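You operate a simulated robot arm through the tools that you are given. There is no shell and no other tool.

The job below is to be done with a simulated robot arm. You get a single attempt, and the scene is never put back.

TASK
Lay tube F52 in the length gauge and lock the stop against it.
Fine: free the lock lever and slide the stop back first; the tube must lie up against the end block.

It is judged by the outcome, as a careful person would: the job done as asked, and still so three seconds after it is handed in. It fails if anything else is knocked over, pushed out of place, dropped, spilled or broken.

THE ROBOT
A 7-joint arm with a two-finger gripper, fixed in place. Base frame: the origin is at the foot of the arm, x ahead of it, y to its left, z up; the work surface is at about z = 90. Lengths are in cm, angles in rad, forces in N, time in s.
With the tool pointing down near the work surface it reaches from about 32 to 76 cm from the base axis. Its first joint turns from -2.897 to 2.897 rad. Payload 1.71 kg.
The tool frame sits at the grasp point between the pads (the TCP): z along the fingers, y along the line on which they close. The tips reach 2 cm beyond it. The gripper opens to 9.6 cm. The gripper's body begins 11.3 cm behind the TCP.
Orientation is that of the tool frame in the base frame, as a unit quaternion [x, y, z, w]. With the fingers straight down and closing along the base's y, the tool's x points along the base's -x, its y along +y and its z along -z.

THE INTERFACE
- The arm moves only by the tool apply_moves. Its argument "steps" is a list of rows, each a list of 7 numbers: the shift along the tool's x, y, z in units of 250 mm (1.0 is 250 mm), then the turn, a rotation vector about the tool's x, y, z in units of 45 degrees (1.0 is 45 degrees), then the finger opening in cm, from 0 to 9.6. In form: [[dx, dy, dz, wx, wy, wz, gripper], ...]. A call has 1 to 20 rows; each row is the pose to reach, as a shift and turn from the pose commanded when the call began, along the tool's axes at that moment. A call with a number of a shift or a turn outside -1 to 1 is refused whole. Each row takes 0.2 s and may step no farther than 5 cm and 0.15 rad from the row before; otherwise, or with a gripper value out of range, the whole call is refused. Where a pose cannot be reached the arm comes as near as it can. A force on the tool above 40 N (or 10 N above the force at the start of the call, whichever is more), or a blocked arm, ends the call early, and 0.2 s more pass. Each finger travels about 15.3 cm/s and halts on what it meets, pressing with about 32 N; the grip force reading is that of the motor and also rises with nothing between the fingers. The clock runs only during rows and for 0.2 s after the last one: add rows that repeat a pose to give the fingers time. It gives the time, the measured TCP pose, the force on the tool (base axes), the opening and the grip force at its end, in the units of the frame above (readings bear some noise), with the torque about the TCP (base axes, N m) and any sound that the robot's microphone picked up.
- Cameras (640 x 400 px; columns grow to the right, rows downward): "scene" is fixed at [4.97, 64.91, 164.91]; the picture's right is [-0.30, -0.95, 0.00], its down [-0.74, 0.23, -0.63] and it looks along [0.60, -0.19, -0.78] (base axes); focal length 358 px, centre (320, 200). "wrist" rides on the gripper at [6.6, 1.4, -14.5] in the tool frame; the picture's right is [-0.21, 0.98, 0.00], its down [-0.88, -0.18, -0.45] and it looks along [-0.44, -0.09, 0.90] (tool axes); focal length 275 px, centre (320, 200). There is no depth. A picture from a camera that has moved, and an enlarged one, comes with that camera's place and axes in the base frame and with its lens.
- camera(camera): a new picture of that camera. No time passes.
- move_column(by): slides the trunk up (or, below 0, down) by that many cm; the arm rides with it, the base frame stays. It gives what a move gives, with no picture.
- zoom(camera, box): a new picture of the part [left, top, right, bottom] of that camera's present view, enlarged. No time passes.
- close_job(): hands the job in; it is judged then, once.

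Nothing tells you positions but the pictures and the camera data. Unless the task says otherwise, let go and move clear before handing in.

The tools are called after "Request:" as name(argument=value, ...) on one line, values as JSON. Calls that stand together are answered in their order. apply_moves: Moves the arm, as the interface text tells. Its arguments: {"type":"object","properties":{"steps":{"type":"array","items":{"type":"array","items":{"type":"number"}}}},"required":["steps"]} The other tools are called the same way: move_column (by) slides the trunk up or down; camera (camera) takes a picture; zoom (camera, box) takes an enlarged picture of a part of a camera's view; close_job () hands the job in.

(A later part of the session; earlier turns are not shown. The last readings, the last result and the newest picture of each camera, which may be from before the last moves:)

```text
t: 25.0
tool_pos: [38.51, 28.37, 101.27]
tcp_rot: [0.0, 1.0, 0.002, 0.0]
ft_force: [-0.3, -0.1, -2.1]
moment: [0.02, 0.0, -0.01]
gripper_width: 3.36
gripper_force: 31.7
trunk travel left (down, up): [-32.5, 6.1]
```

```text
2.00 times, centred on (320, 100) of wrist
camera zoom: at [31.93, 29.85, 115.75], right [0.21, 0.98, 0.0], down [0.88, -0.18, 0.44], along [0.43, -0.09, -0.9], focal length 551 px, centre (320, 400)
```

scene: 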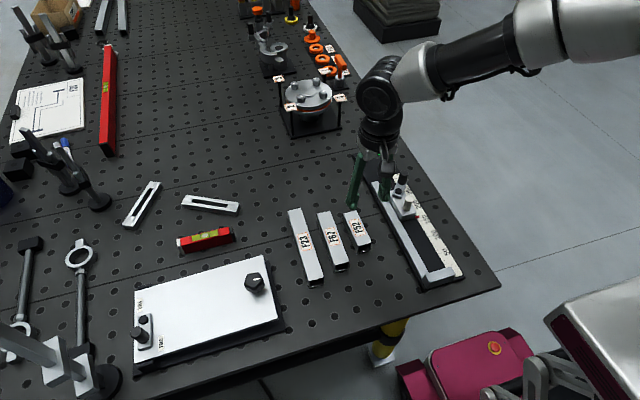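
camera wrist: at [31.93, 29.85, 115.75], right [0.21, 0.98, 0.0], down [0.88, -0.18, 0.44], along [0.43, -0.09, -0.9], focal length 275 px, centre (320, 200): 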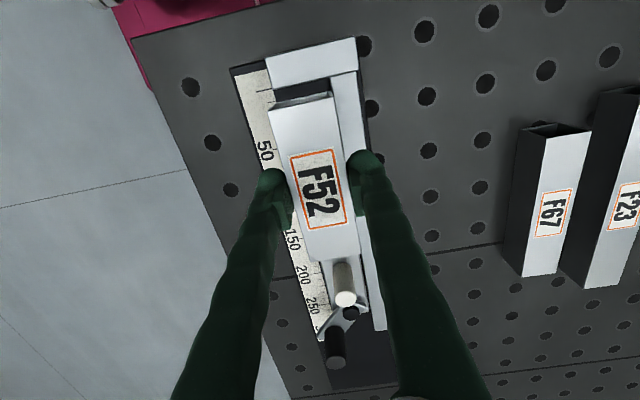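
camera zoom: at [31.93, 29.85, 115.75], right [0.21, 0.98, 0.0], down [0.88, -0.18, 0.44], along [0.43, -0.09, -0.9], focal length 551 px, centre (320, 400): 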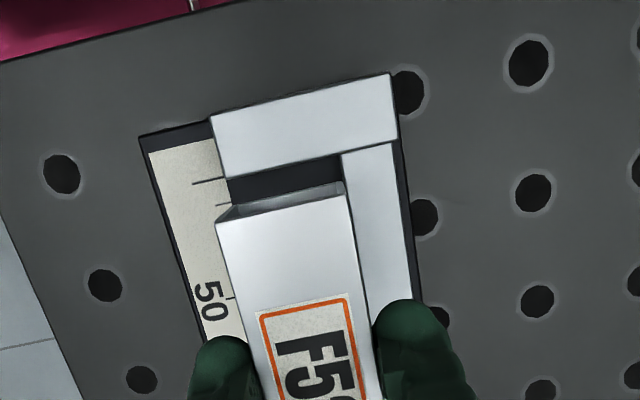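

The tube hangs over the lane: its near end is at x≈33.5 (block face 32.9), and its left side at y≈30.15 (fence 30.5). I'll lower it most of the way, then creep down to the plate.

Request:
apply_moves(steps=[[0, 0, 0.06, 0, 0, 0, 2.8], [0, 0, 0.12, 0, 0, 0, 2.8], [0, 0, 0.18, 0, 0, 0, 2.8], [0, 0, 0.22, 0, 0, 0, 2.8], [0, 0, 0.22, 0, 0, 0, 2.8]])

Request:
zoom(camera="scene", box=[380, 180, 480, 300])

Request:
zoom(camera="wrist", box=[220, 0, 420, 200])

```text
t: 26.2
tool_pos: [38.53, 28.38, 95.76]
tcp_rot: [0.0, 1.0, 0.001, -0.001]
ft_force: [0.1, 0.1, -1.4]
moment: [0.01, 0.0, 0.0]
gripper_width: 3.4
gripper_force: 32.3
trunk travel left (down, up): [-32.5, 6.1]
```

```text
3.33 times, centred on (430, 240) of scene
camera zoom: at [4.97, 64.91, 164.91], right [-0.3, -0.95, 0.0], down [-0.74, 0.23, -0.63], along [0.6, -0.19, -0.78], focal length 1193 px, centre (-47, 67)
```

zoom: 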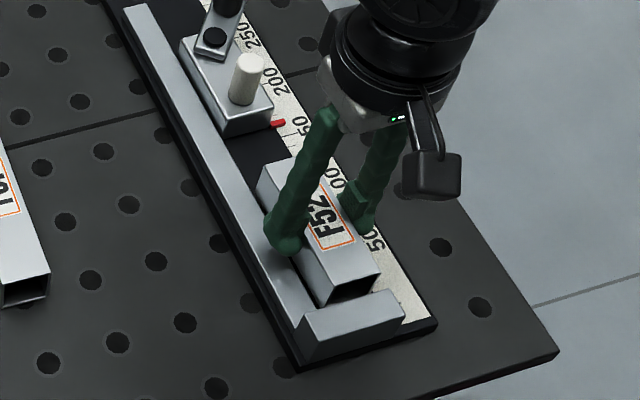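

```text
2.00 times, centred on (320, 100) of wrist
camera zoom: at [32.03, 29.8, 110.19], right [0.21, 0.98, 0.0], down [0.88, -0.19, 0.44], along [0.43, -0.09, -0.9], focal length 551 px, centre (320, 400)
```

zoom: 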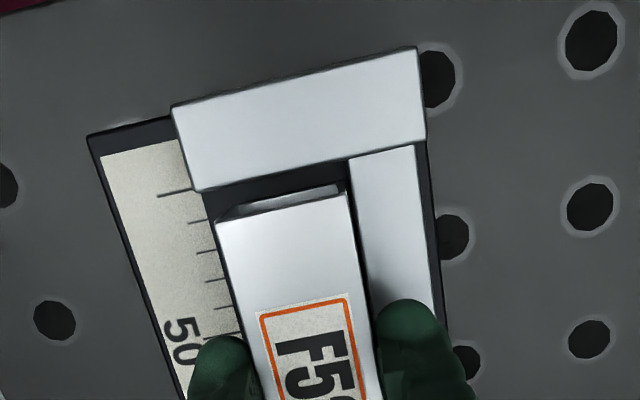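

Everything lines up. Now I'll creep down onto the plate in 1 mm steps.

Request:
apply_moves(steps=[[0, 0, 0.006, 0, 0, 0, 2.8], [0, 0, 0.012, 0, 0, 0, 2.8], [0, 0, 0.018, 0, 0, 0, 2.8], [0, 0, 0.024, 0, 0, 0, 2.8], [0, 0, 0.03, 0, 0, 0, 2.8], [0, 0, 0.03, 0, 0, 0, 2.8]])

```text
t: 27.6
tool_pos: [38.58, 28.41, 94.99]
tcp_rot: [0.0, 1.0, 0.0, 0.0]
ft_force: [-0.2, -0.3, -2.0]
moment: [0.03, -0.01, 0.02]
gripper_width: 3.38
gripper_force: 32.4
trunk travel left (down, up): [-32.5, 6.1]
```

Request:
apply_moves(steps=[[0, 0, 0.004, 0, 0, 0, 2.8], [0, 0, 0.008, 0, 0, 0, 2.8], [0, 0, 0.012, 0, 0, 0, 2.8], [0, 0, 0.012, 0, 0, 0, 2.8]])

```text
t: 28.6
tool_pos: [38.64, 28.51, 94.8]
tcp_rot: [0.0, 1.0, 0.0, 0.001]
ft_force: [0.3, 1.4, 19.1]
moment: [-0.05, 0.52, 0.0]
gripper_width: 3.4
gripper_force: 31.8
trunk travel left (down, up): [-32.5, 6.1]
```

The tube has touched down (19 N upward). I'll ease off the pressure before doing anything else.

Request:
apply_moves(steps=[[0, 0, -0.004, 0, 0, 0, 2.8], [0, 0, -0.008, 0, 0, 0, 2.8], [0, 0, -0.008, 0, 0, 0, 2.8]])

Request:
zoom(camera="scene", box=[400, 200, 480, 290])

Request:
zoom(camera="wrist", box=[220, 0, 420, 200])

```text
t: 29.4
tool_pos: [38.5, 28.37, 94.74]
tcp_rot: [0.0, 1.0, 0.0, -0.001]
ft_force: [0.8, 0.3, -1.8]
moment: [0.02, -0.06, 0.0]
gripper_width: 3.37
gripper_force: 32.1
trunk travel left (down, up): [-32.5, 6.1]
```

```text
4.44 times, centred on (440, 245) of scene
camera zoom: at [4.97, 64.91, 164.91], right [-0.3, -0.95, 0.0], down [-0.74, 0.23, -0.63], along [0.6, -0.19, -0.78], focal length 1591 px, centre (-213, 0)
```

zoom: 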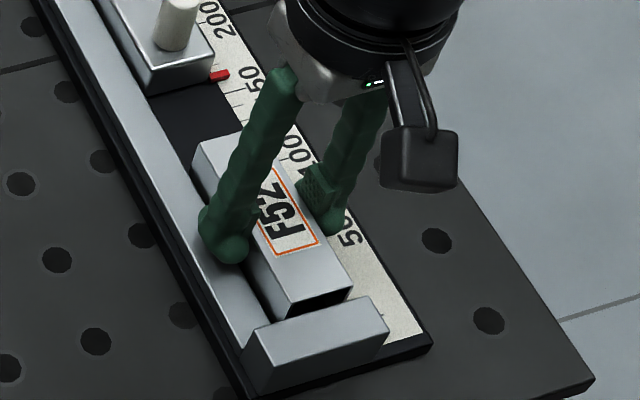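

```text
2.00 times, centred on (320, 100) of wrist
camera zoom: at [31.91, 29.81, 109.3], right [0.21, 0.98, 0.0], down [0.88, -0.18, 0.44], along [0.43, -0.09, -0.9], focal length 551 px, centre (320, 400)
```

zoom: 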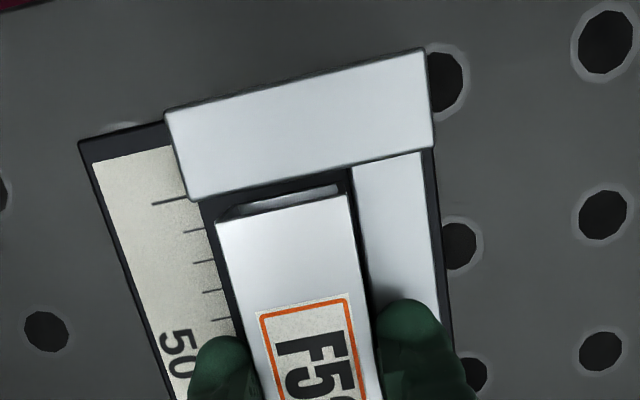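

The tube now just hovers at the plate. I'll slide it toward the end block in small steps until I feel it touch.

Request:
apply_moves(steps=[[0.006, 0, 0, 0, 0, 0, 2.8], [0.012, 0, 0, 0, 0, 0, 2.8], [0.016, 0, 0, 0, 0, 0, 2.8], [0.02, 0, 0, 0, 0, 0, 2.8], [0.02, 0, 0, 0, 0, 0, 2.8]])

Request:
zoom(camera="wrist", box=[220, 0, 420, 200])

```text
t: 30.6
tool_pos: [37.97, 28.49, 94.86]
tcp_rot: [0.001, 1.0, 0.001, 0.0]
ft_force: [-0.2, 0.2, -1.1]
moment: [-0.04, 0.0, 0.0]
gripper_width: 3.38
gripper_force: 32.3
trunk travel left (down, up): [-32.5, 6.1]
```

```text
2.00 times, centred on (320, 100) of wrist
camera zoom: at [31.48, 29.86, 109.36], right [0.21, 0.98, 0.0], down [0.88, -0.19, 0.44], along [0.43, -0.09, -0.9], focal length 551 px, centre (320, 400)
```

zoom: 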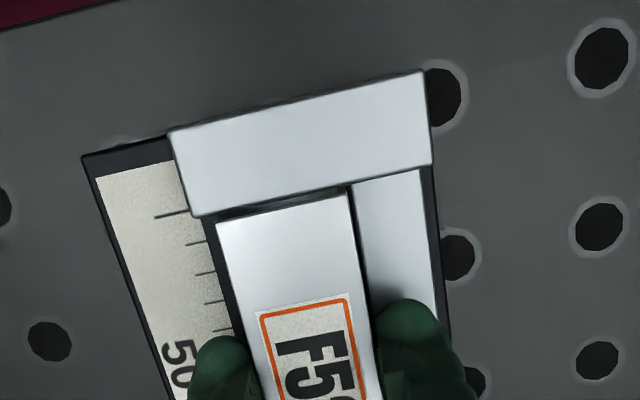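

Almost touching the block. I'll creep the last bit.

Request:
apply_moves(steps=[[0.002, 0, 0, 0, 0, 0, 2.8], [0.004, 0, 0, 0, 0, 0, 2.8], [0.006, 0, 0, 0, 0, 0, 2.8], [0.006, 0, 0, 0, 0, 0, 2.8]])

Request:
zoom(camera="wrist", box=[220, 0, 420, 200])

```text
t: 31.6
tool_pos: [38.02, 28.34, 94.88]
tcp_rot: [0.0, 1.0, 0.0, -0.001]
ft_force: [-0.4, -0.7, -1.5]
moment: [0.02, -0.02, 0.02]
gripper_width: 3.41
gripper_force: 32.1
trunk travel left (down, up): [-32.5, 6.1]
```

```text
2.00 times, centred on (320, 100) of wrist
camera zoom: at [31.4, 29.83, 109.35], right [0.21, 0.98, 0.0], down [0.88, -0.18, 0.44], along [0.43, -0.09, -0.9], focal length 551 px, centre (320, 400)
```

zoom: 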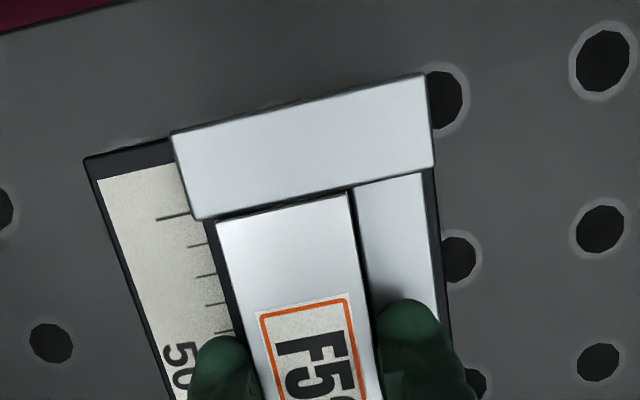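

Request:
apply_moves(steps=[[0.002, 0, 0, 0, 0, 0, 2.8], [0.004, 0, 0, 0, 0, 0, 2.8], [0.006, 0, 0, 0, 0, 0, 2.8], [0.006, 0, 0, 0, 0, 0, 2.8]])

Request:
zoom(camera="wrist", box=[220, 0, 420, 200])

```text
t: 32.6
tool_pos: [37.97, 28.39, 95.06]
tcp_rot: [0.0, 1.0, 0.001, 0.002]
ft_force: [7.5, 0.2, 1.0]
moment: [0.02, -0.04, 0.0]
gripper_width: 3.39
gripper_force: 32.3
trunk travel left (down, up): [-32.5, 6.1]
```

```text
2.00 times, centred on (320, 100) of wrist
camera zoom: at [31.34, 29.83, 109.33], right [0.21, 0.98, 0.0], down [0.88, -0.19, 0.45], along [0.44, -0.09, -0.9], focal length 551 px, centre (320, 400)
```

zoom: 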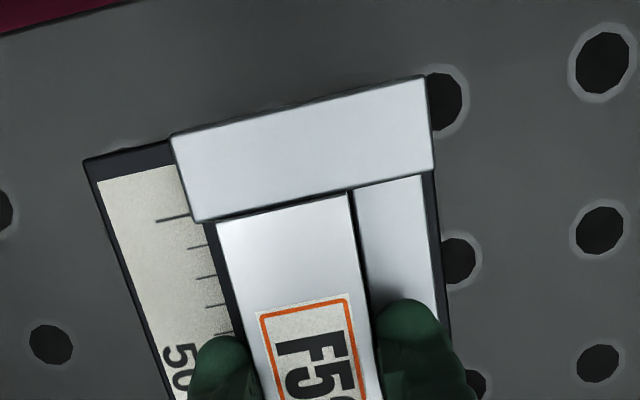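

Contact with the end block is felt (7.5 N). I'll ease that slightly and creep toward the fence so the tube also lies along it.

Request:
apply_moves(steps=[[-0.003, 0.003, 0, 0, 0, 0, 2.8], [-0.003, 0.006, 0, 0, 0, 0, 2.8], [-0.003, 0.009, 0, 0, 0, 0, 2.8], [-0.003, 0.009, 0, 0, 0, 0, 2.8]])

Request:
zoom(camera="wrist", box=[220, 0, 420, 200])

```text
t: 33.6
tool_pos: [37.97, 28.46, 94.81]
tcp_rot: [0.0, 1.0, -0.001, 0.0]
ft_force: [7.3, -3.2, -2.4]
moment: [-0.1, -0.25, 0.06]
gripper_width: 3.38
gripper_force: 31.8
trunk travel left (down, up): [-32.5, 6.1]
```

```text
2.00 times, centred on (320, 100) of wrist
camera zoom: at [31.36, 29.98, 109.3], right [0.21, 0.98, 0.0], down [0.88, -0.18, 0.44], along [0.43, -0.09, -0.9], focal length 551 px, centre (320, 400)
```

zoom: 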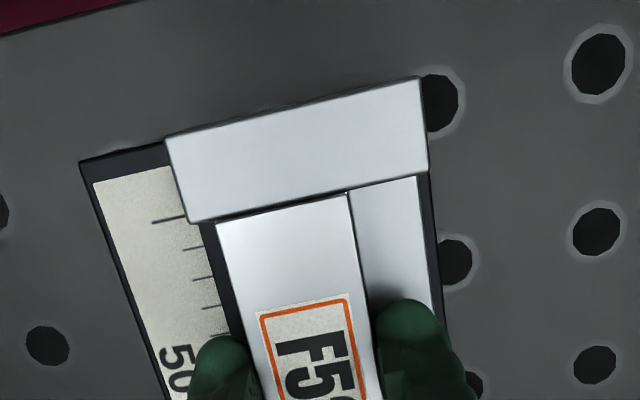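

The tube is now against both the block and the fence (small forces in x and y). I'll lower the last millimetre onto the plate and open the fingers a little.

Request:
apply_moves(steps=[[0, 0, 0.003, 0, 0, 0, 2.8], [0, 0, 0.006, 0, 0, 0, 2.8], [0, 0, 0.006, 0, 0, 0, 2.8], [0, 0, 0.006, 0, 0, 0, 3.6], [0, 0, 0.006, 0, 0, 0, 4.2], [0, 0, 0.006, 0, 0, 0, 4.6], [0, 0, 0.006, 0, 0, 0, 4.6]])

Request:
zoom(camera="wrist", box=[220, 0, 420, 200])

Request:
zoom(camera="scene", box=[400, 200, 480, 290])

```text
t: 35.2
tool_pos: [37.96, 28.73, 94.62]
tcp_rot: [0.0, 1.0, 0.0, 0.0]
ft_force: [0.7, 0.1, -0.5]
moment: [-0.04, 0.04, -0.02]
gripper_width: 4.62
gripper_force: 0.1
trunk travel left (down, up): [-32.5, 6.1]
```

```text
2.00 times, centred on (320, 100) of wrist
camera zoom: at [31.27, 30.1, 109.13], right [0.21, 0.98, 0.0], down [0.88, -0.18, 0.44], along [0.44, -0.09, -0.9], focal length 551 px, centre (320, 400)
```

zoom: 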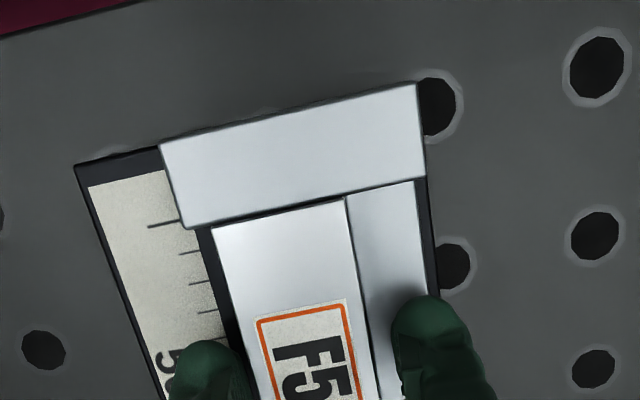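

```text
4.44 times, centred on (440, 245) of scene
camera zoom: at [4.97, 64.91, 164.91], right [-0.3, -0.95, 0.0], down [-0.74, 0.23, -0.63], along [0.6, -0.19, -0.78], focal length 1591 px, centre (-213, 0)
```

zoom: 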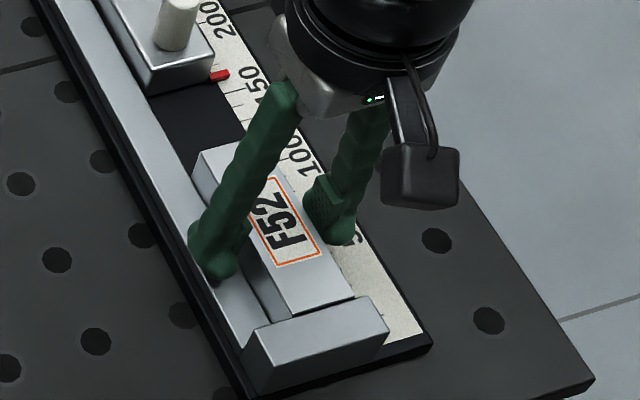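

The tube rests on the plate against the block and fence. I'll rise clear, close the fingers, and go over to just behind (+x of) the cream knob to check before lowering.

Request:
apply_moves(steps=[[0, 0, -0.04, 0, 0, 0, 4.8], [0, 0, -0.12, 0, 0, 0, 4.8], [0, 0, -0.22, 0, 0, 0, 4.8], [0, 0, -0.34, 0, 0, 0, 4.8], [-0.1, 0, -0.34, 0, 0, 0, 3], [-0.24, -0.01, -0.34, 0, 0, 0, 0], [-0.4, -0.017, -0.34, 0, 0, 0, 0], [-0.54, -0.017, -0.34, 0, 0, 0, 0], [-0.605, -0.017, -0.34, 0, 0, 0, 0], [-0.605, -0.017, -0.34, 0, 0, 0, 0]])

Request:
camera(camera="wrist")

Request:
zoom(camera="scene", box=[370, 140, 480, 300])

```text
t: 37.4
tool_pos: [52.86, 28.23, 103.1]
tcp_rot: [0.0, 1.0, 0.0, 0.0]
ft_force: [1.2, 0.4, 0.3]
moment: [-0.01, -0.03, 0.01]
gripper_width: 0.0
gripper_force: 29.6
trunk travel left (down, up): [-32.5, 6.1]
```

```text
taken
camera wrist: at [46.29, 29.66, 117.54], right [0.21, 0.98, 0.0], down [0.88, -0.18, 0.44], along [0.43, -0.09, -0.9], focal length 275 px, centre (320, 200)
```

wrist: 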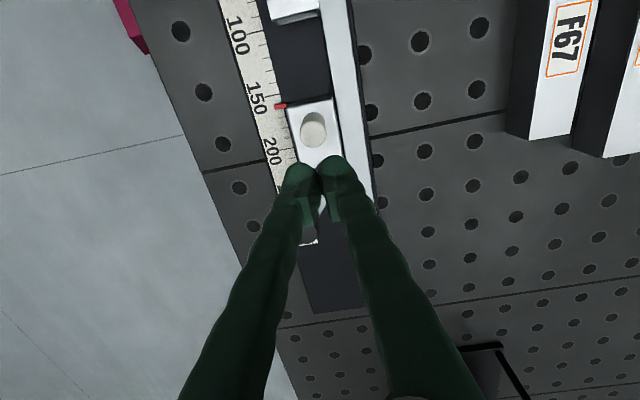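

```text
2.50 times, centred on (425, 220) of scene
camera zoom: at [4.97, 64.91, 164.91], right [-0.3, -0.95, 0.0], down [-0.74, 0.23, -0.63], along [0.6, -0.19, -0.78], focal length 895 px, centre (58, 150)
```

zoom: 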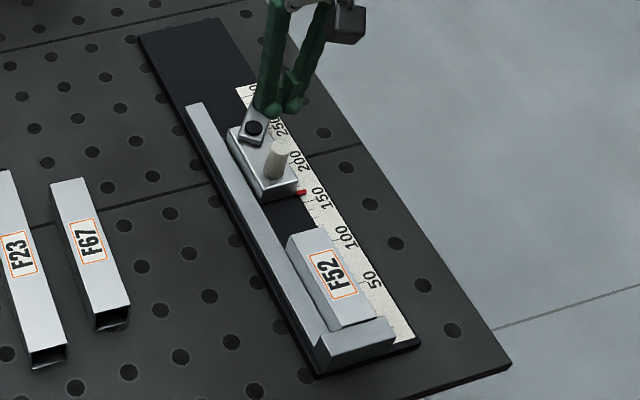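

The cream knob is at about (50.3, 28.3), so the fingers are ~0.5 cm behind it. I'll lower to tips z≈95.6, above the lever bar.

Request:
apply_moves(steps=[[0, 0, 0.08, 0, 0, 0, 0], [0, 0, 0.15, 0, 0, 0, 0], [0, 0, 0.19, 0, 0, 0, 0], [0, 0, 0.218, 0, 0, 0, 0], [0, 0, 0.218, 0, 0, 0, 0]])

Request:
zoom(camera="wrist", box=[220, 60, 420, 260])

Request:
zoom(camera="scene", box=[380, 150, 470, 250])

```text
t: 38.6
tool_pos: [53.0, 28.2, 97.69]
tcp_rot: [0.0, 1.0, 0.0, -0.001]
ft_force: [0.8, -0.1, -0.6]
moment: [0.0, -0.02, 0.01]
gripper_width: 0.0
gripper_force: 29.5
trunk travel left (down, up): [-32.5, 6.1]
```

```text
2.00 times, centred on (320, 160) of wrist
camera zoom: at [46.4, 29.62, 112.15], right [0.21, 0.98, 0.0], down [0.88, -0.18, 0.44], along [0.43, -0.09, -0.9], focal length 551 px, centre (320, 280)
```

zoom: 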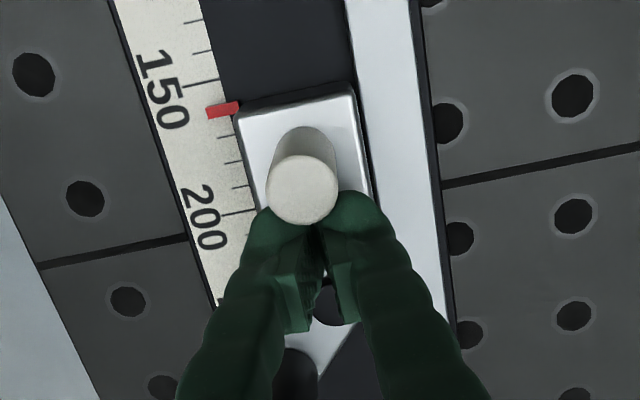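

```text
4.00 times, centred on (425, 200) of scene
camera zoom: at [4.97, 64.91, 164.91], right [-0.3, -0.95, 0.0], down [-0.74, 0.23, -0.63], along [0.6, -0.19, -0.78], focal length 1432 px, centre (-100, 200)
```

zoom: 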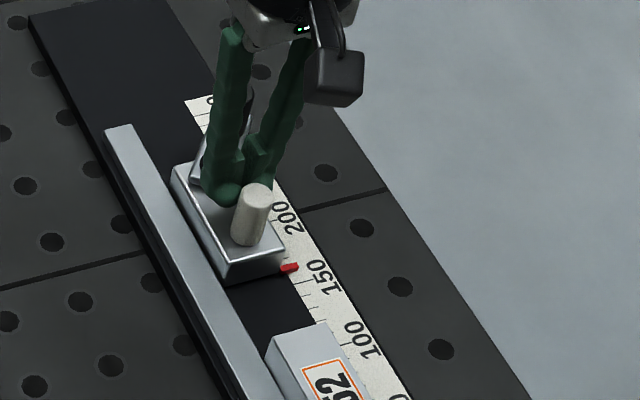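

Now I'll draw the stop toward the tube: 5 cm steadily, then creep to contact.

Request:
apply_moves(steps=[[0.02, 0, 0, 0, 0, 0, 0], [0.04, 0, 0, 0, 0, 0, 0], [0.06, 0, 0, 0, 0, 0, 0], [0.08, 0, 0, 0, 0, 0, 0], [0.1, 0, 0, 0, 0, 0, 0], [0.12, 0, 0, 0, 0, 0, 0], [0.14, 0, 0, 0, 0, 0, 0], [0.16, 0, 0, 0, 0, 0, 0], [0.18, 0, 0, 0, 0, 0, 0], [0.2, 0, 0, 0, 0, 0, 0], [0.2, 0, 0, 0, 0, 0, 0]])

Request:
zoom(camera="wrist", box=[220, 0, 420, 200])

Request:
zoom(camera="scene", box=[390, 190, 480, 290])

```text
t: 41.0
tool_pos: [47.81, 28.17, 97.74]
tcp_rot: [0.0, 1.0, 0.001, 0.001]
ft_force: [-0.3, -0.1, 0.2]
moment: [0.0, 0.02, 0.01]
gripper_width: 0.01
gripper_force: 29.1
trunk travel left (down, up): [-32.5, 6.1]
```

```text
2.00 times, centred on (320, 100) of wrist
camera zoom: at [41.26, 29.61, 112.19], right [0.21, 0.98, 0.0], down [0.88, -0.18, 0.44], along [0.43, -0.09, -0.9], focal length 551 px, centre (320, 400)
```

zoom: 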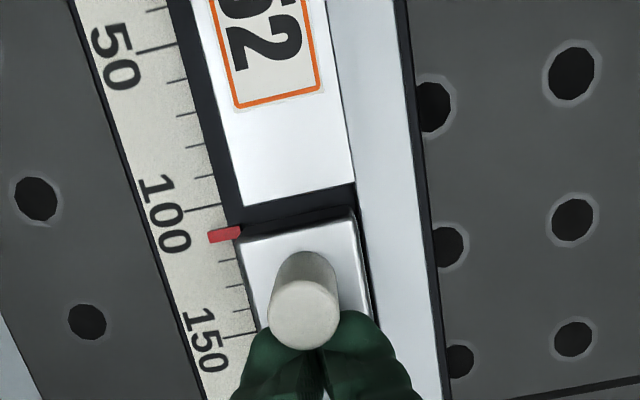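

```text
4.00 times, centred on (435, 240) of scene
camera zoom: at [4.97, 64.91, 164.91], right [-0.3, -0.95, 0.0], down [-0.74, 0.23, -0.63], along [0.6, -0.19, -0.78], focal length 1432 px, centre (-140, 40)
```

zoom: 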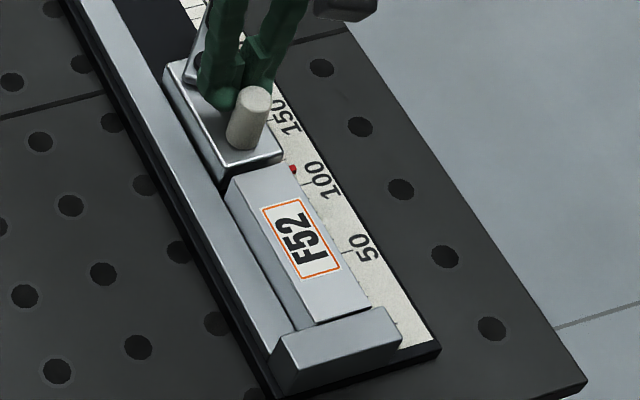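

The gap is down to just under 1 cm. I'll creep on in smaller steps.

Request:
apply_moves(steps=[[0.008, 0, 0, 0, 0, 0, 0], [0.016, 0, 0, 0, 0, 0, 0], [0.024, 0, 0, 0, 0, 0, 0], [0.028, 0, 0, 0, 0, 0, 0], [0.032, 0, 0, 0, 0, 0, 0], [0.032, 0, 0, 0, 0, 0, 0]])

Request:
zoom(camera="wrist", box=[240, 40, 380, 180])

```text
t: 42.4
tool_pos: [47.03, 28.16, 97.68]
tcp_rot: [0.0, 1.0, 0.001, 0.0]
ft_force: [1.6, -0.5, 0.7]
moment: [-0.03, 0.02, -0.01]
gripper_width: 0.0
gripper_force: 29.5
trunk travel left (down, up): [-32.5, 6.1]
```

```text
2.86 times, centred on (310, 110) of wrist
camera zoom: at [40.55, 29.62, 112.21], right [0.21, 0.98, 0.0], down [0.88, -0.18, 0.44], along [0.44, -0.09, -0.9], focal length 786 px, centre (349, 457)
```

zoom: 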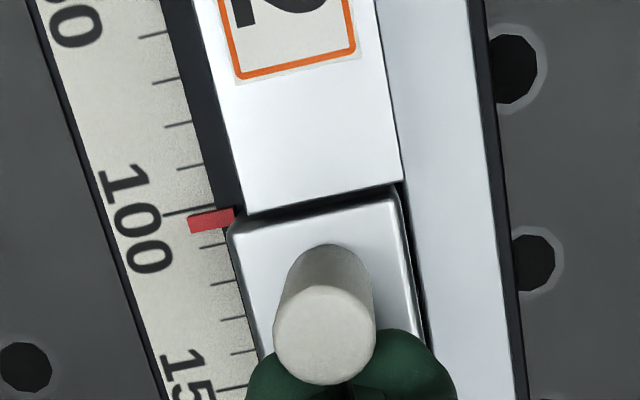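

Request:
apply_moves(steps=[[0.003, 0, 0, 0, 0, 0, 0], [0.006, 0, 0, 0, 0, 0, 0], [0.009, 0, 0, 0, 0, 0, 0], [0.009, 0, 0, 0, 0, 0, 0]])

Request:
zoom(camera="wrist", box=[240, 40, 380, 180])

```text
t: 43.4
tool_pos: [47.04, 28.22, 97.64]
tcp_rot: [0.0, 1.0, 0.001, 0.001]
ft_force: [1.9, -1.1, 0.5]
moment: [0.0, -0.03, -0.01]
gripper_width: 0.01
gripper_force: 29.1
trunk travel left (down, up): [-32.5, 6.1]
```

```text
2.86 times, centred on (310, 110) of wrist
camera zoom: at [40.39, 29.66, 112.16], right [0.21, 0.98, 0.0], down [0.88, -0.18, 0.44], along [0.43, -0.09, -0.9], focal length 786 px, centre (349, 457)
```

zoom: 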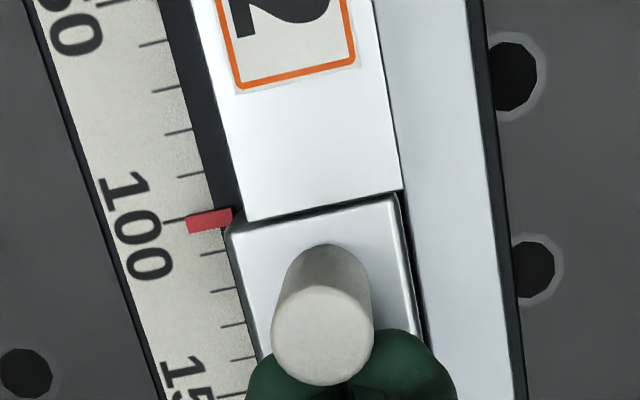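

Request:
apply_moves(steps=[[0.002, 0, 0, 0, 0, 0, 0], [0.004, 0, 0, 0, 0, 0, 0], [0.006, 0, 0, 0, 0, 0, 0], [0.006, 0, 0, 0, 0, 0, 0]])

Request:
zoom(camera="wrist", box=[240, 40, 380, 180])

```text
t: 44.4
tool_pos: [46.93, 28.32, 97.85]
tcp_rot: [0.0, 1.0, 0.001, 0.0]
ft_force: [7.3, -1.4, 0.8]
moment: [0.03, -0.1, 0.04]
gripper_width: 0.0
gripper_force: 29.2
trunk travel left (down, up): [-32.5, 6.1]
```

```text
2.86 times, centred on (310, 110) of wrist
camera zoom: at [40.31, 29.63, 112.19], right [0.21, 0.98, 0.0], down [0.88, -0.19, 0.44], along [0.44, -0.09, -0.9], focal length 786 px, centre (349, 457)
```

zoom: 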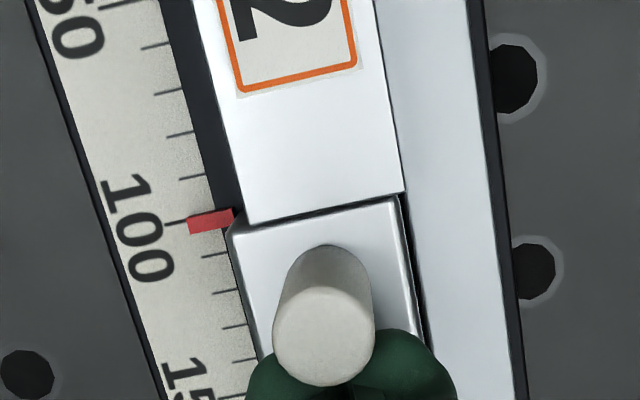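

Force rises to 7 N with the pointer on 100 mm, so the stop has met the tube. One small extra press will confirm it's solid.

Request:
apply_moves(steps=[[0.002, 0, 0, 0, 0, 0, 0], [0.003, 0, 0, 0, 0, 0, 0], [0.003, 0, 0, 0, 0, 0, 0]])

Request:
camera(camera="wrist")

Request:
zoom(camera="scene", box=[390, 190, 480, 290])

```text
t: 45.2
tool_pos: [46.89, 28.16, 97.67]
tcp_rot: [0.0, 1.0, 0.0, 0.0]
ft_force: [12.2, -0.7, 0.3]
moment: [0.02, -0.21, 0.03]
gripper_width: 0.58
gripper_force: 29.4
trunk travel left (down, up): [-32.5, 6.1]
```

```text
taken
camera wrist: at [40.29, 29.61, 112.19], right [0.21, 0.98, 0.0], down [0.88, -0.19, 0.44], along [0.44, -0.09, -0.9], focal length 275 px, centre (320, 200)
```

wrist: 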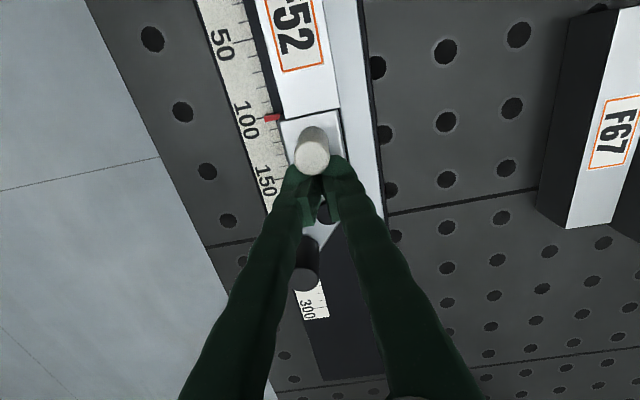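

```text
4.00 times, centred on (435, 240) of scene
camera zoom: at [4.97, 64.91, 164.91], right [-0.3, -0.95, 0.0], down [-0.74, 0.23, -0.63], along [0.6, -0.19, -0.78], focal length 1432 px, centre (-140, 40)
```

zoom: 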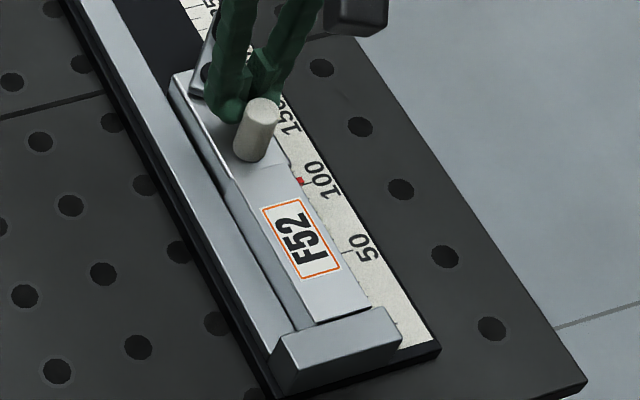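

The stop is firmly against the tube (12 N, pointer at 100). I'll ease off, rise, and go over beyond the lever's black knob (+x side), ready to push it back to the locked position.

Request:
apply_moves(steps=[[-0.006, 0, 0, 0, 0, 0, 0], [-0.014, 0, 0, 0, 0, 0, 0], [-0.014, 0, -0.08, 0, 0, 0, 0], [-0.014, 0, -0.2, 0, 0, 0, 0], [-0.1, -0.04, -0.24, 0, 0, 0, 0], [-0.2, -0.08, -0.24, 0, 0, 0, 0], [-0.3, -0.12, -0.24, 0, 0, 0, 0], [-0.35, -0.12, -0.24, 0, 0, 0, 0], [-0.35, -0.12, -0.24, 0, 0, 0, 0]])

Request:
camera(camera="wrist")

Request:
zoom(camera="wrist", box=[220, 0, 420, 200])

Request:
zoom(camera="scene", box=[390, 160, 480, 290])

```text
t: 47.2
tool_pos: [55.59, 25.22, 103.6]
tcp_rot: [0.0, 1.0, 0.0, -0.001]
ft_force: [-0.1, 0.8, -0.2]
moment: [0.01, -0.01, 0.01]
gripper_width: 0.01
gripper_force: 29.8
trunk travel left (down, up): [-32.5, 6.1]
```

```text
taken
camera wrist: at [48.96, 26.64, 118.19], right [0.21, 0.98, 0.0], down [0.88, -0.18, 0.44], along [0.43, -0.09, -0.9], focal length 275 px, centre (320, 200)
```

wrist: 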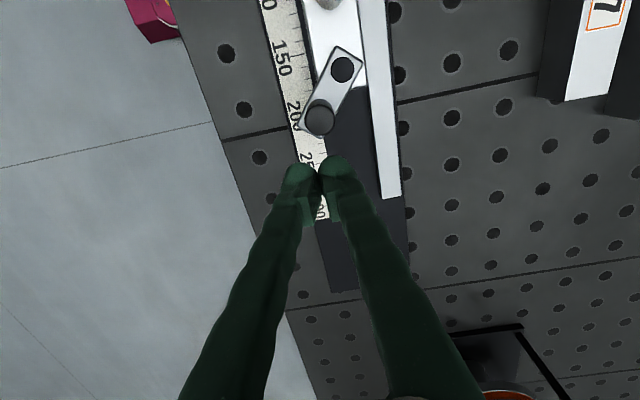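

```text
2.00 times, centred on (320, 100) of wrist
camera zoom: at [48.96, 26.64, 118.19], right [0.21, 0.98, 0.0], down [0.88, -0.18, 0.44], along [0.43, -0.09, -0.9], focal length 551 px, centre (320, 400)
```

zoom: 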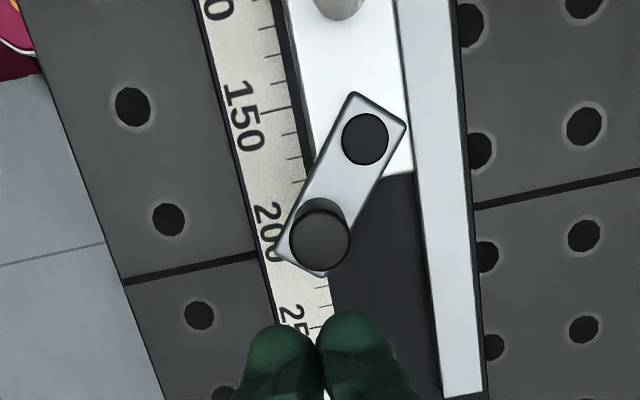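

```text
3.08 times, centred on (435, 225) of scene
camera zoom: at [4.97, 64.91, 164.91], right [-0.3, -0.95, 0.0], down [-0.74, 0.23, -0.63], along [0.6, -0.19, -0.78], focal length 1101 px, centre (-34, 123)
```

zoom: 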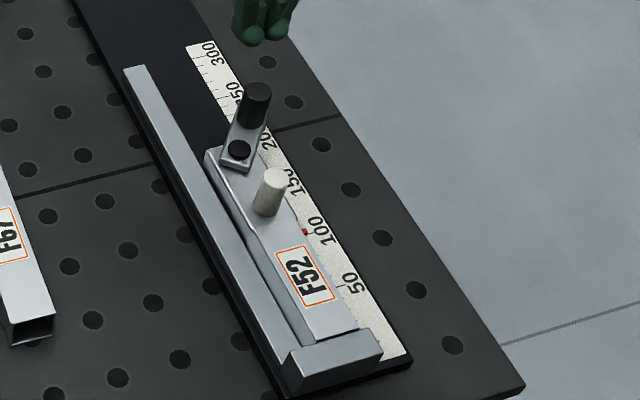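

The black knob is at about (52.4, 25.9) with the lever ~49° open; my fingers are ~1 cm beyond it. I'll lower and then push it back toward −x.

Request:
apply_moves(steps=[[0, 0, 0.08, 0, 0, 0, 0], [0, 0, 0.16, 0, 0, 0, 0], [0, 0, 0.228, 0, 0, 0, 0], [0, 0, 0.228, 0, 0, 0, 0]])

Request:
zoom(camera="wrist", box=[220, 0, 420, 200])

```text
t: 48.2
tool_pos: [55.39, 25.18, 98.03]
tcp_rot: [0.0, 1.0, 0.0, 0.001]
ft_force: [0.6, -0.4, -0.2]
moment: [0.01, -0.05, 0.02]
gripper_width: 0.03
gripper_force: 29.4
trunk travel left (down, up): [-32.5, 6.1]
```

```text
2.00 times, centred on (320, 100) of wrist
camera zoom: at [48.91, 26.56, 112.5], right [0.21, 0.98, 0.0], down [0.88, -0.18, 0.44], along [0.43, -0.09, -0.9], focal length 551 px, centre (320, 400)
```

zoom: 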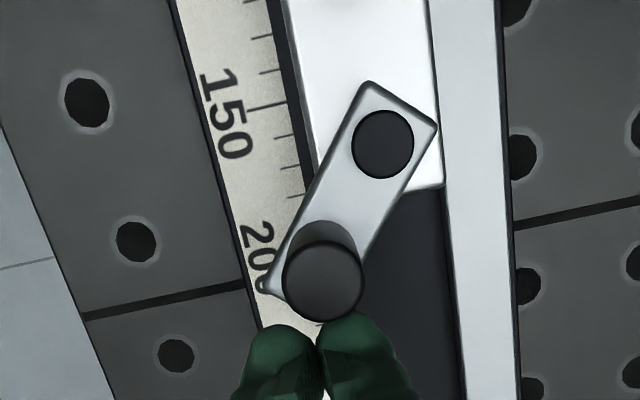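

Lined up behind the knob. Pushing toward −x now in 3 mm steps.

Request:
apply_moves(steps=[[0.012, 0, 0, 0, 0, 0, 0], [0.024, 0, 0, 0, 0, 0, 0], [0.036, 0, 0, 0, 0, 0, 0], [0.048, 0, 0, 0, 0, 0, 0], [0.06, 0, 0, 0, 0, 0, 0], [0.072, 0, 0, 0, 0, 0, 0], [0.084, 0, 0, 0, 0, 0, 0], [0.084, 0, 0, 0, 0, 0, 0]])

Request:
zoom(camera="wrist", box=[220, 0, 420, 200])

Request:
zoom(camera="scene", box=[390, 160, 480, 290])

```text
t: 50.0
tool_pos: [53.24, 25.33, 98.0]
tcp_rot: [0.0, 1.0, 0.0, -0.001]
ft_force: [1.2, 0.2, 0.3]
moment: [0.01, 0.0, -0.02]
gripper_width: 0.0
gripper_force: 28.9
trunk travel left (down, up): [-32.5, 6.1]
```

```text
2.00 times, centred on (320, 100) of wrist
camera zoom: at [46.71, 26.67, 112.49], right [0.21, 0.98, 0.0], down [0.88, -0.18, 0.44], along [0.43, -0.09, -0.9], focal length 551 px, centre (320, 400)
```

zoom: 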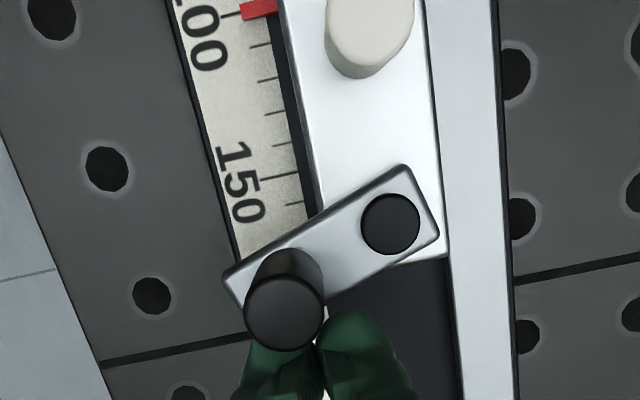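

```text
3.08 times, centred on (435, 225) of scene
camera zoom: at [4.97, 64.91, 164.91], right [-0.3, -0.95, 0.0], down [-0.74, 0.23, -0.63], along [0.6, -0.19, -0.78], focal length 1101 px, centre (-34, 123)
```

zoom: 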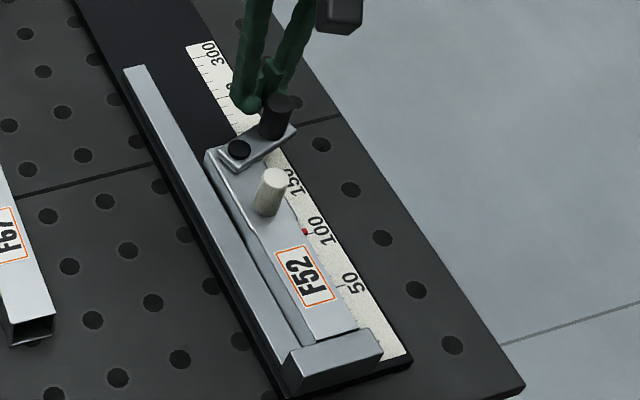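

The lever has turned back to about 20° and the stop hasn't moved. I'll shift 0.7 cm toward −y to stay behind the knob and keep pushing.

Request:
apply_moves(steps=[[0.0, -0.015, 0, 0, 0, 0, 0], [0.0, -0.03, 0, 0, 0, 0, 0], [0.012, -0.03, 0, 0, 0, 0, 0], [0.024, -0.03, 0, 0, 0, 0, 0], [0.034, -0.03, 0, 0, 0, 0, 0], [0.042, -0.03, 0, 0, 0, 0, 0], [0.042, -0.03, 0, 0, 0, 0, 0]])

Request:
zoom(camera="wrist", box=[220, 0, 420, 200])

```text
t: 51.6
tool_pos: [52.42, 24.53, 98.12]
tcp_rot: [0.0, 1.0, 0.002, 0.0]
ft_force: [0.6, -0.1, -0.4]
moment: [-0.01, 0.01, -0.03]
gripper_width: 0.01
gripper_force: 29.5
trunk travel left (down, up): [-32.5, 6.1]
```

```text
2.00 times, centred on (320, 100) of wrist
camera zoom: at [45.83, 25.87, 112.52], right [0.21, 0.98, 0.0], down [0.88, -0.18, 0.44], along [0.43, -0.09, -0.9], focal length 551 px, centre (320, 400)
```

zoom: 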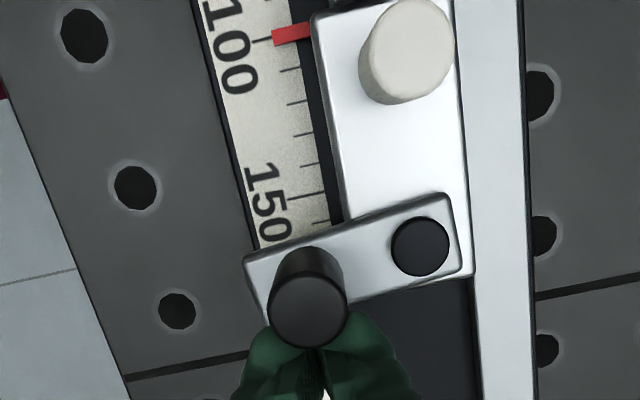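

Nearly crosswise again. I'll continue in small steps until it comes up firm.

Request:
apply_moves(steps=[[0.006, 0, 0, 0, 0, 0, 0], [0.012, 0, 0, 0, 0, 0, 0], [0.018, 0, 0, 0, 0, 0, 0], [0.024, 0, 0, 0, 0, 0, 0], [0.024, 0, 0, 0, 0, 0, 0]])

Request:
zoom(camera="wrist", box=[220, 0, 420, 200])

```text
t: 52.8
tool_pos: [52.17, 24.42, 97.91]
tcp_rot: [0.001, 1.0, 0.001, 0.001]
ft_force: [16.6, 0.4, 1.6]
moment: [-0.02, -0.2, -0.04]
gripper_width: 0.0
gripper_force: 29.7
trunk travel left (down, up): [-32.5, 6.1]
```

```text
2.00 times, centred on (320, 100) of wrist
camera zoom: at [45.4, 25.84, 112.47], right [0.21, 0.98, 0.0], down [0.88, -0.19, 0.45], along [0.44, -0.09, -0.89], focal length 551 px, centre (320, 400)
```

zoom: 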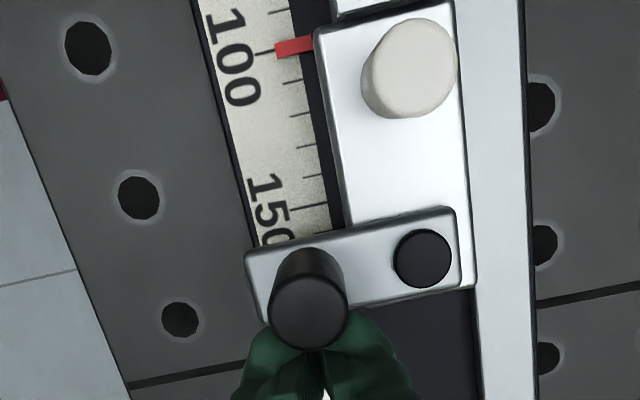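

The lever comes up firm (17 N) pointing straight across, exactly as it was when locked. I'll back off, rise clear, and inspect.

Request:
apply_moves(steps=[[-0.012, 0, 0, 0, 0, 0, 0], [-0.03, 0, 0, 0, 0, 0, 0], [-0.04, 0, 0, 0, 0, 0, 0], [-0.04, 0, -0.1, 0, 0, 0, 0], [-0.04, 0, -0.25, 0, 0, 0, 0], [0.06, 0.05, -0.4, 0, 0, 0, 0], [0.18, 0.1, -0.4, 0, 0, 0, 0], [0.3, 0.15, -0.4, 0, 0, 0, 0], [0.4, 0.155, -0.4, 0, 0, 0, 0], [0.4, 0.155, -0.4, 0, 0, 0, 0]])

Request:
camera(camera="wrist")

Request:
zoom(camera="scene", box=[390, 180, 480, 290])

```text
t: 55.0
tool_pos: [41.7, 28.35, 108.02]
tcp_rot: [0.0, 1.0, 0.0, 0.0]
ft_force: [-0.6, -0.5, 1.1]
moment: [-0.04, -0.01, 0.0]
gripper_width: 0.0
gripper_force: 29.3
trunk travel left (down, up): [-32.5, 6.1]
```

```text
taken
camera wrist: at [35.08, 29.79, 122.48], right [0.21, 0.98, 0.0], down [0.88, -0.18, 0.44], along [0.43, -0.09, -0.9], focal length 275 px, centre (320, 200)
```

wrist: 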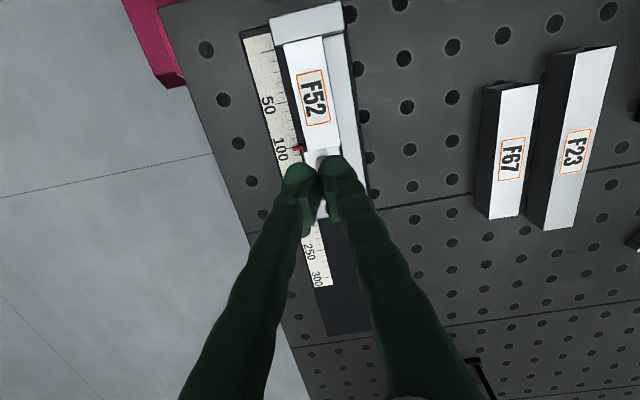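

```text
3.64 times, centred on (435, 235) of scene
camera zoom: at [4.97, 64.91, 164.91], right [-0.3, -0.95, 0.0], down [-0.74, 0.23, -0.63], along [0.6, -0.19, -0.78], focal length 1302 px, centre (-98, 73)
```

zoom: 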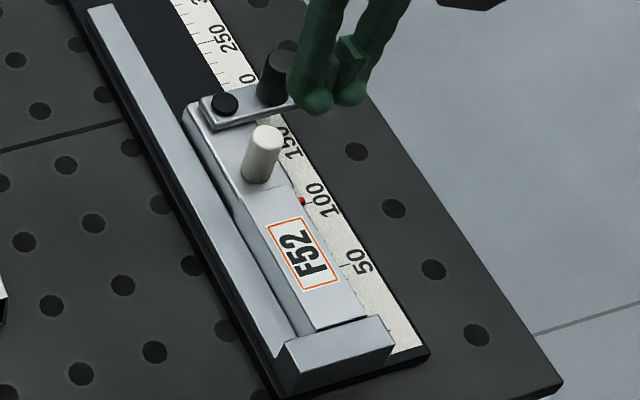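

Looks right from here. I'll check the block-end contact closely and shift aside for a clear view of the stop end.

Request:
zoom(camera="wrist", box=[260, 0, 360, 70])

Request:
apply_moves(steps=[[-0.1, 0.05, 0, 0, 0, 0, 0], [-0.2, 0.1, 0, 0, 0, 0, 0], [-0.28, 0.14, 0, 0, 0, 0, 0], [-0.28, 0.14, 0, 0, 0, 0, 0]])

Request:
camera(camera="wrist")

Request:
zoom(camera="wrist", box=[220, 0, 340, 120])

```text
5.71 times, centred on (310, 35) of wrist
camera zoom: at [35.08, 29.79, 122.48], right [0.21, 0.98, 0.0], down [0.88, -0.18, 0.44], along [0.43, -0.09, -0.9], focal length 1573 px, centre (377, 1143)
```

zoom: 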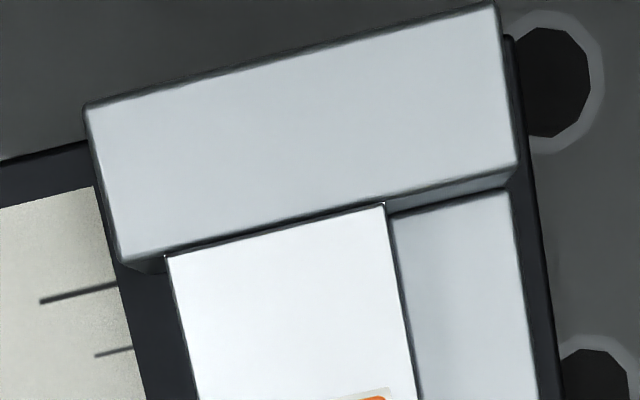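

```text
t: 56.0
tool_pos: [48.81, 31.92, 108.23]
tcp_rot: [-0.001, 1.0, 0.001, 0.0]
ft_force: [-0.3, -0.1, 0.7]
moment: [0.0, 0.02, 0.01]
gripper_width: 0.0
gripper_force: 29.6
trunk travel left (down, up): [-32.5, 6.1]
```

```text
taken
camera wrist: at [42.15, 33.3, 122.59], right [0.21, 0.98, 0.0], down [0.88, -0.18, 0.44], along [0.44, -0.09, -0.9], focal length 275 px, centre (320, 200)
```

wrist: 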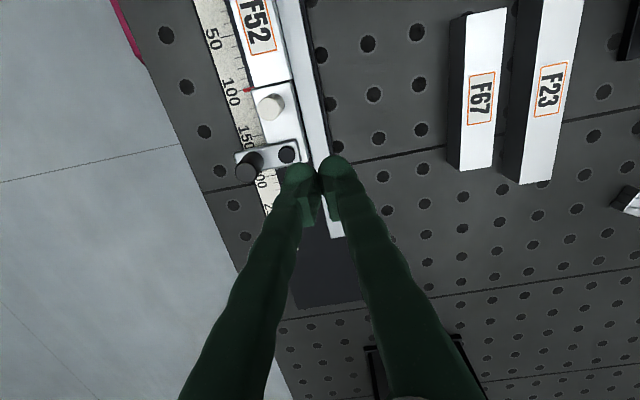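

```text
3.33 times, centred on (280, 60) of wrist
camera zoom: at [42.15, 33.3, 122.59], right [0.21, 0.98, 0.0], down [0.88, -0.18, 0.44], along [0.44, -0.09, -0.9], focal length 918 px, centre (453, 667)
```

zoom: 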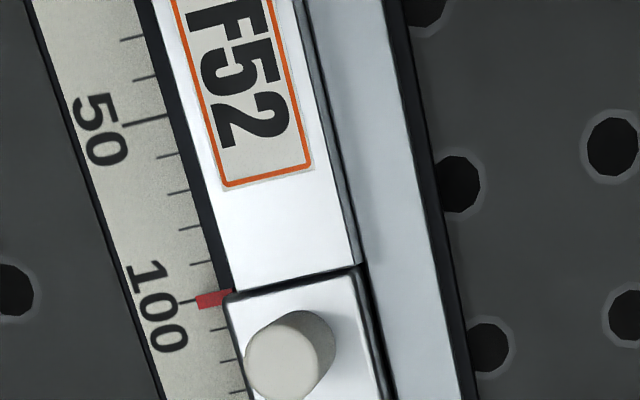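

Tube end sits flush on the block and the stop's face meets the tube at 100 mm. I'll look at the lever's angle once more from here.

Request:
zoom(camera="wrist", box=[215, 70, 325, 200])

Request:
camera(camera="scene")

```text
3.08 times, centred on (270, 135) of wrist
camera zoom: at [42.15, 33.3, 122.59], right [0.21, 0.98, 0.0], down [0.88, -0.18, 0.44], along [0.44, -0.09, -0.9], focal length 847 px, centre (474, 400)
```

zoom: 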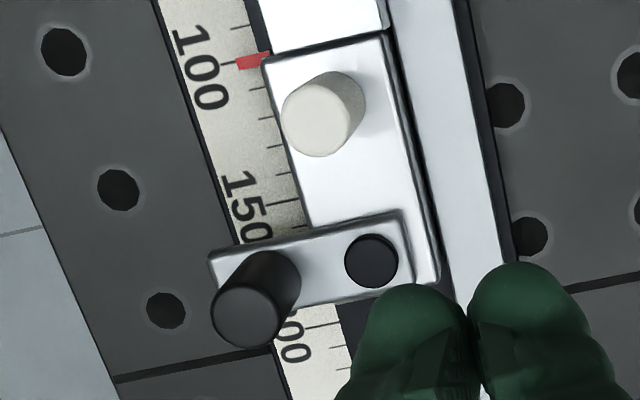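

```text
taken
```

scene: 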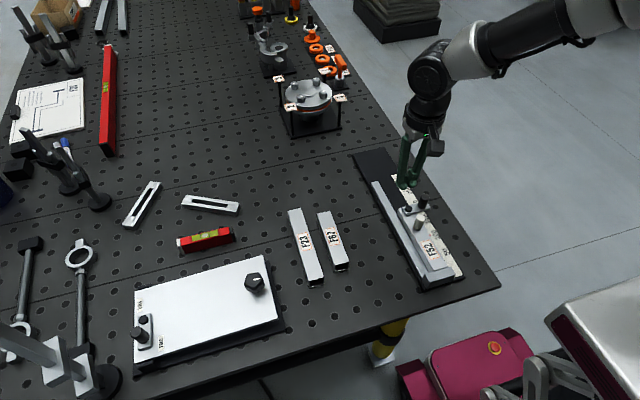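

Everything is in place and nothing else has moved. As a last check I'll tug the stop very lightly backward at its cream knob to make sure it is really locked; first I'll go to its front side, just above the tube.

Request:
apply_moves(steps=[[0.1, -0.06, 0, 0, 0, 0, 0], [0.2, -0.12, 0, 0, 0, 0, 0], [0.262, -0.147, 0, 0, 0, 0, 0], [0.262, -0.147, 0.12, 0, 0, 0, 0], [0.262, -0.147, 0.24, 0, 0, 0, 0], [0.262, -0.147, 0.34, 0, 0, 0, 0], [0.262, -0.147, 0.42, 0, 0, 0, 0], [0.262, -0.147, 0.42, 0, 0, 0, 0]])

Request:
zoom(camera="scene", box=[390, 180, 480, 290])

Request:
zoom(camera="wrist", box=[240, 100, 400, 280])

```text
t: 57.8
tool_pos: [42.34, 28.25, 97.56]
tcp_rot: [0.0, 1.0, 0.0, 0.001]
ft_force: [0.6, 0.6, 0.5]
moment: [-0.01, 0.0, 0.04]
gripper_width: 0.01
gripper_force: 29.6
trunk travel left (down, up): [-32.5, 6.1]
```

```text
3.64 times, centred on (435, 235) of scene
camera zoom: at [4.97, 64.91, 164.91], right [-0.3, -0.95, 0.0], down [-0.74, 0.23, -0.63], along [0.6, -0.19, -0.78], focal length 1302 px, centre (-98, 73)
```

zoom: 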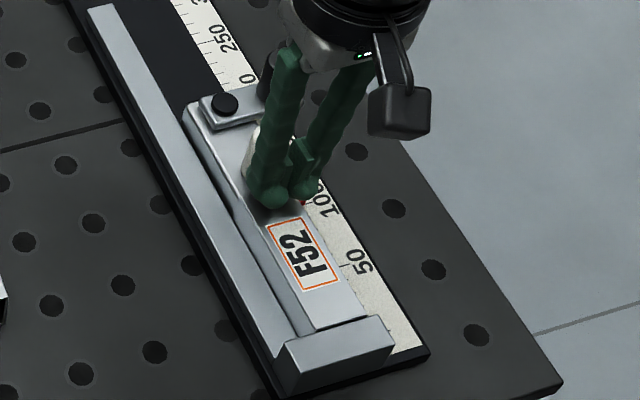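

```text
2.22 times, centred on (320, 190) of wrist
camera zoom: at [35.63, 29.63, 112.04], right [0.21, 0.98, 0.0], down [0.88, -0.19, 0.44], along [0.44, -0.09, -0.9], focal length 612 px, centre (320, 222)
```

zoom: 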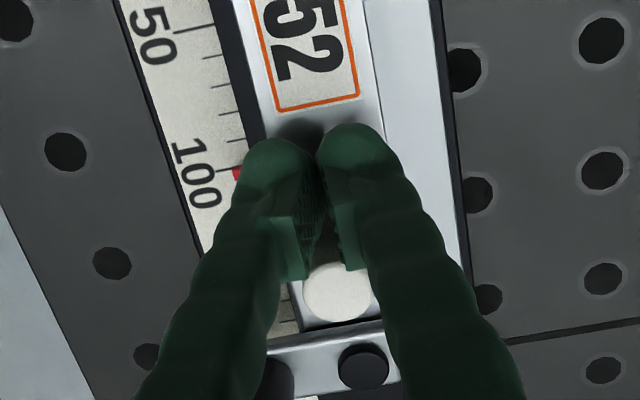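

Request:
apply_moves(steps=[[-0.008, 0, 0, 0, 0, 0, 0], [-0.014, 0, 0, 0, 0, 0, 0], [-0.018, 0, 0, 0, 0, 0, 0], [-0.022, 0, 0, 0, 0, 0, 0], [-0.022, 0, 0, 0, 0, 0, 0]])

```text
t: 59.0
tool_pos: [42.7, 28.22, 97.58]
tcp_rot: [-0.001, 1.0, 0.001, -0.002]
ft_force: [-4.6, 1.2, 0.1]
moment: [-0.01, 0.09, 0.0]
gripper_width: 0.6
gripper_force: 29.4
trunk travel left (down, up): [-32.5, 6.1]
```

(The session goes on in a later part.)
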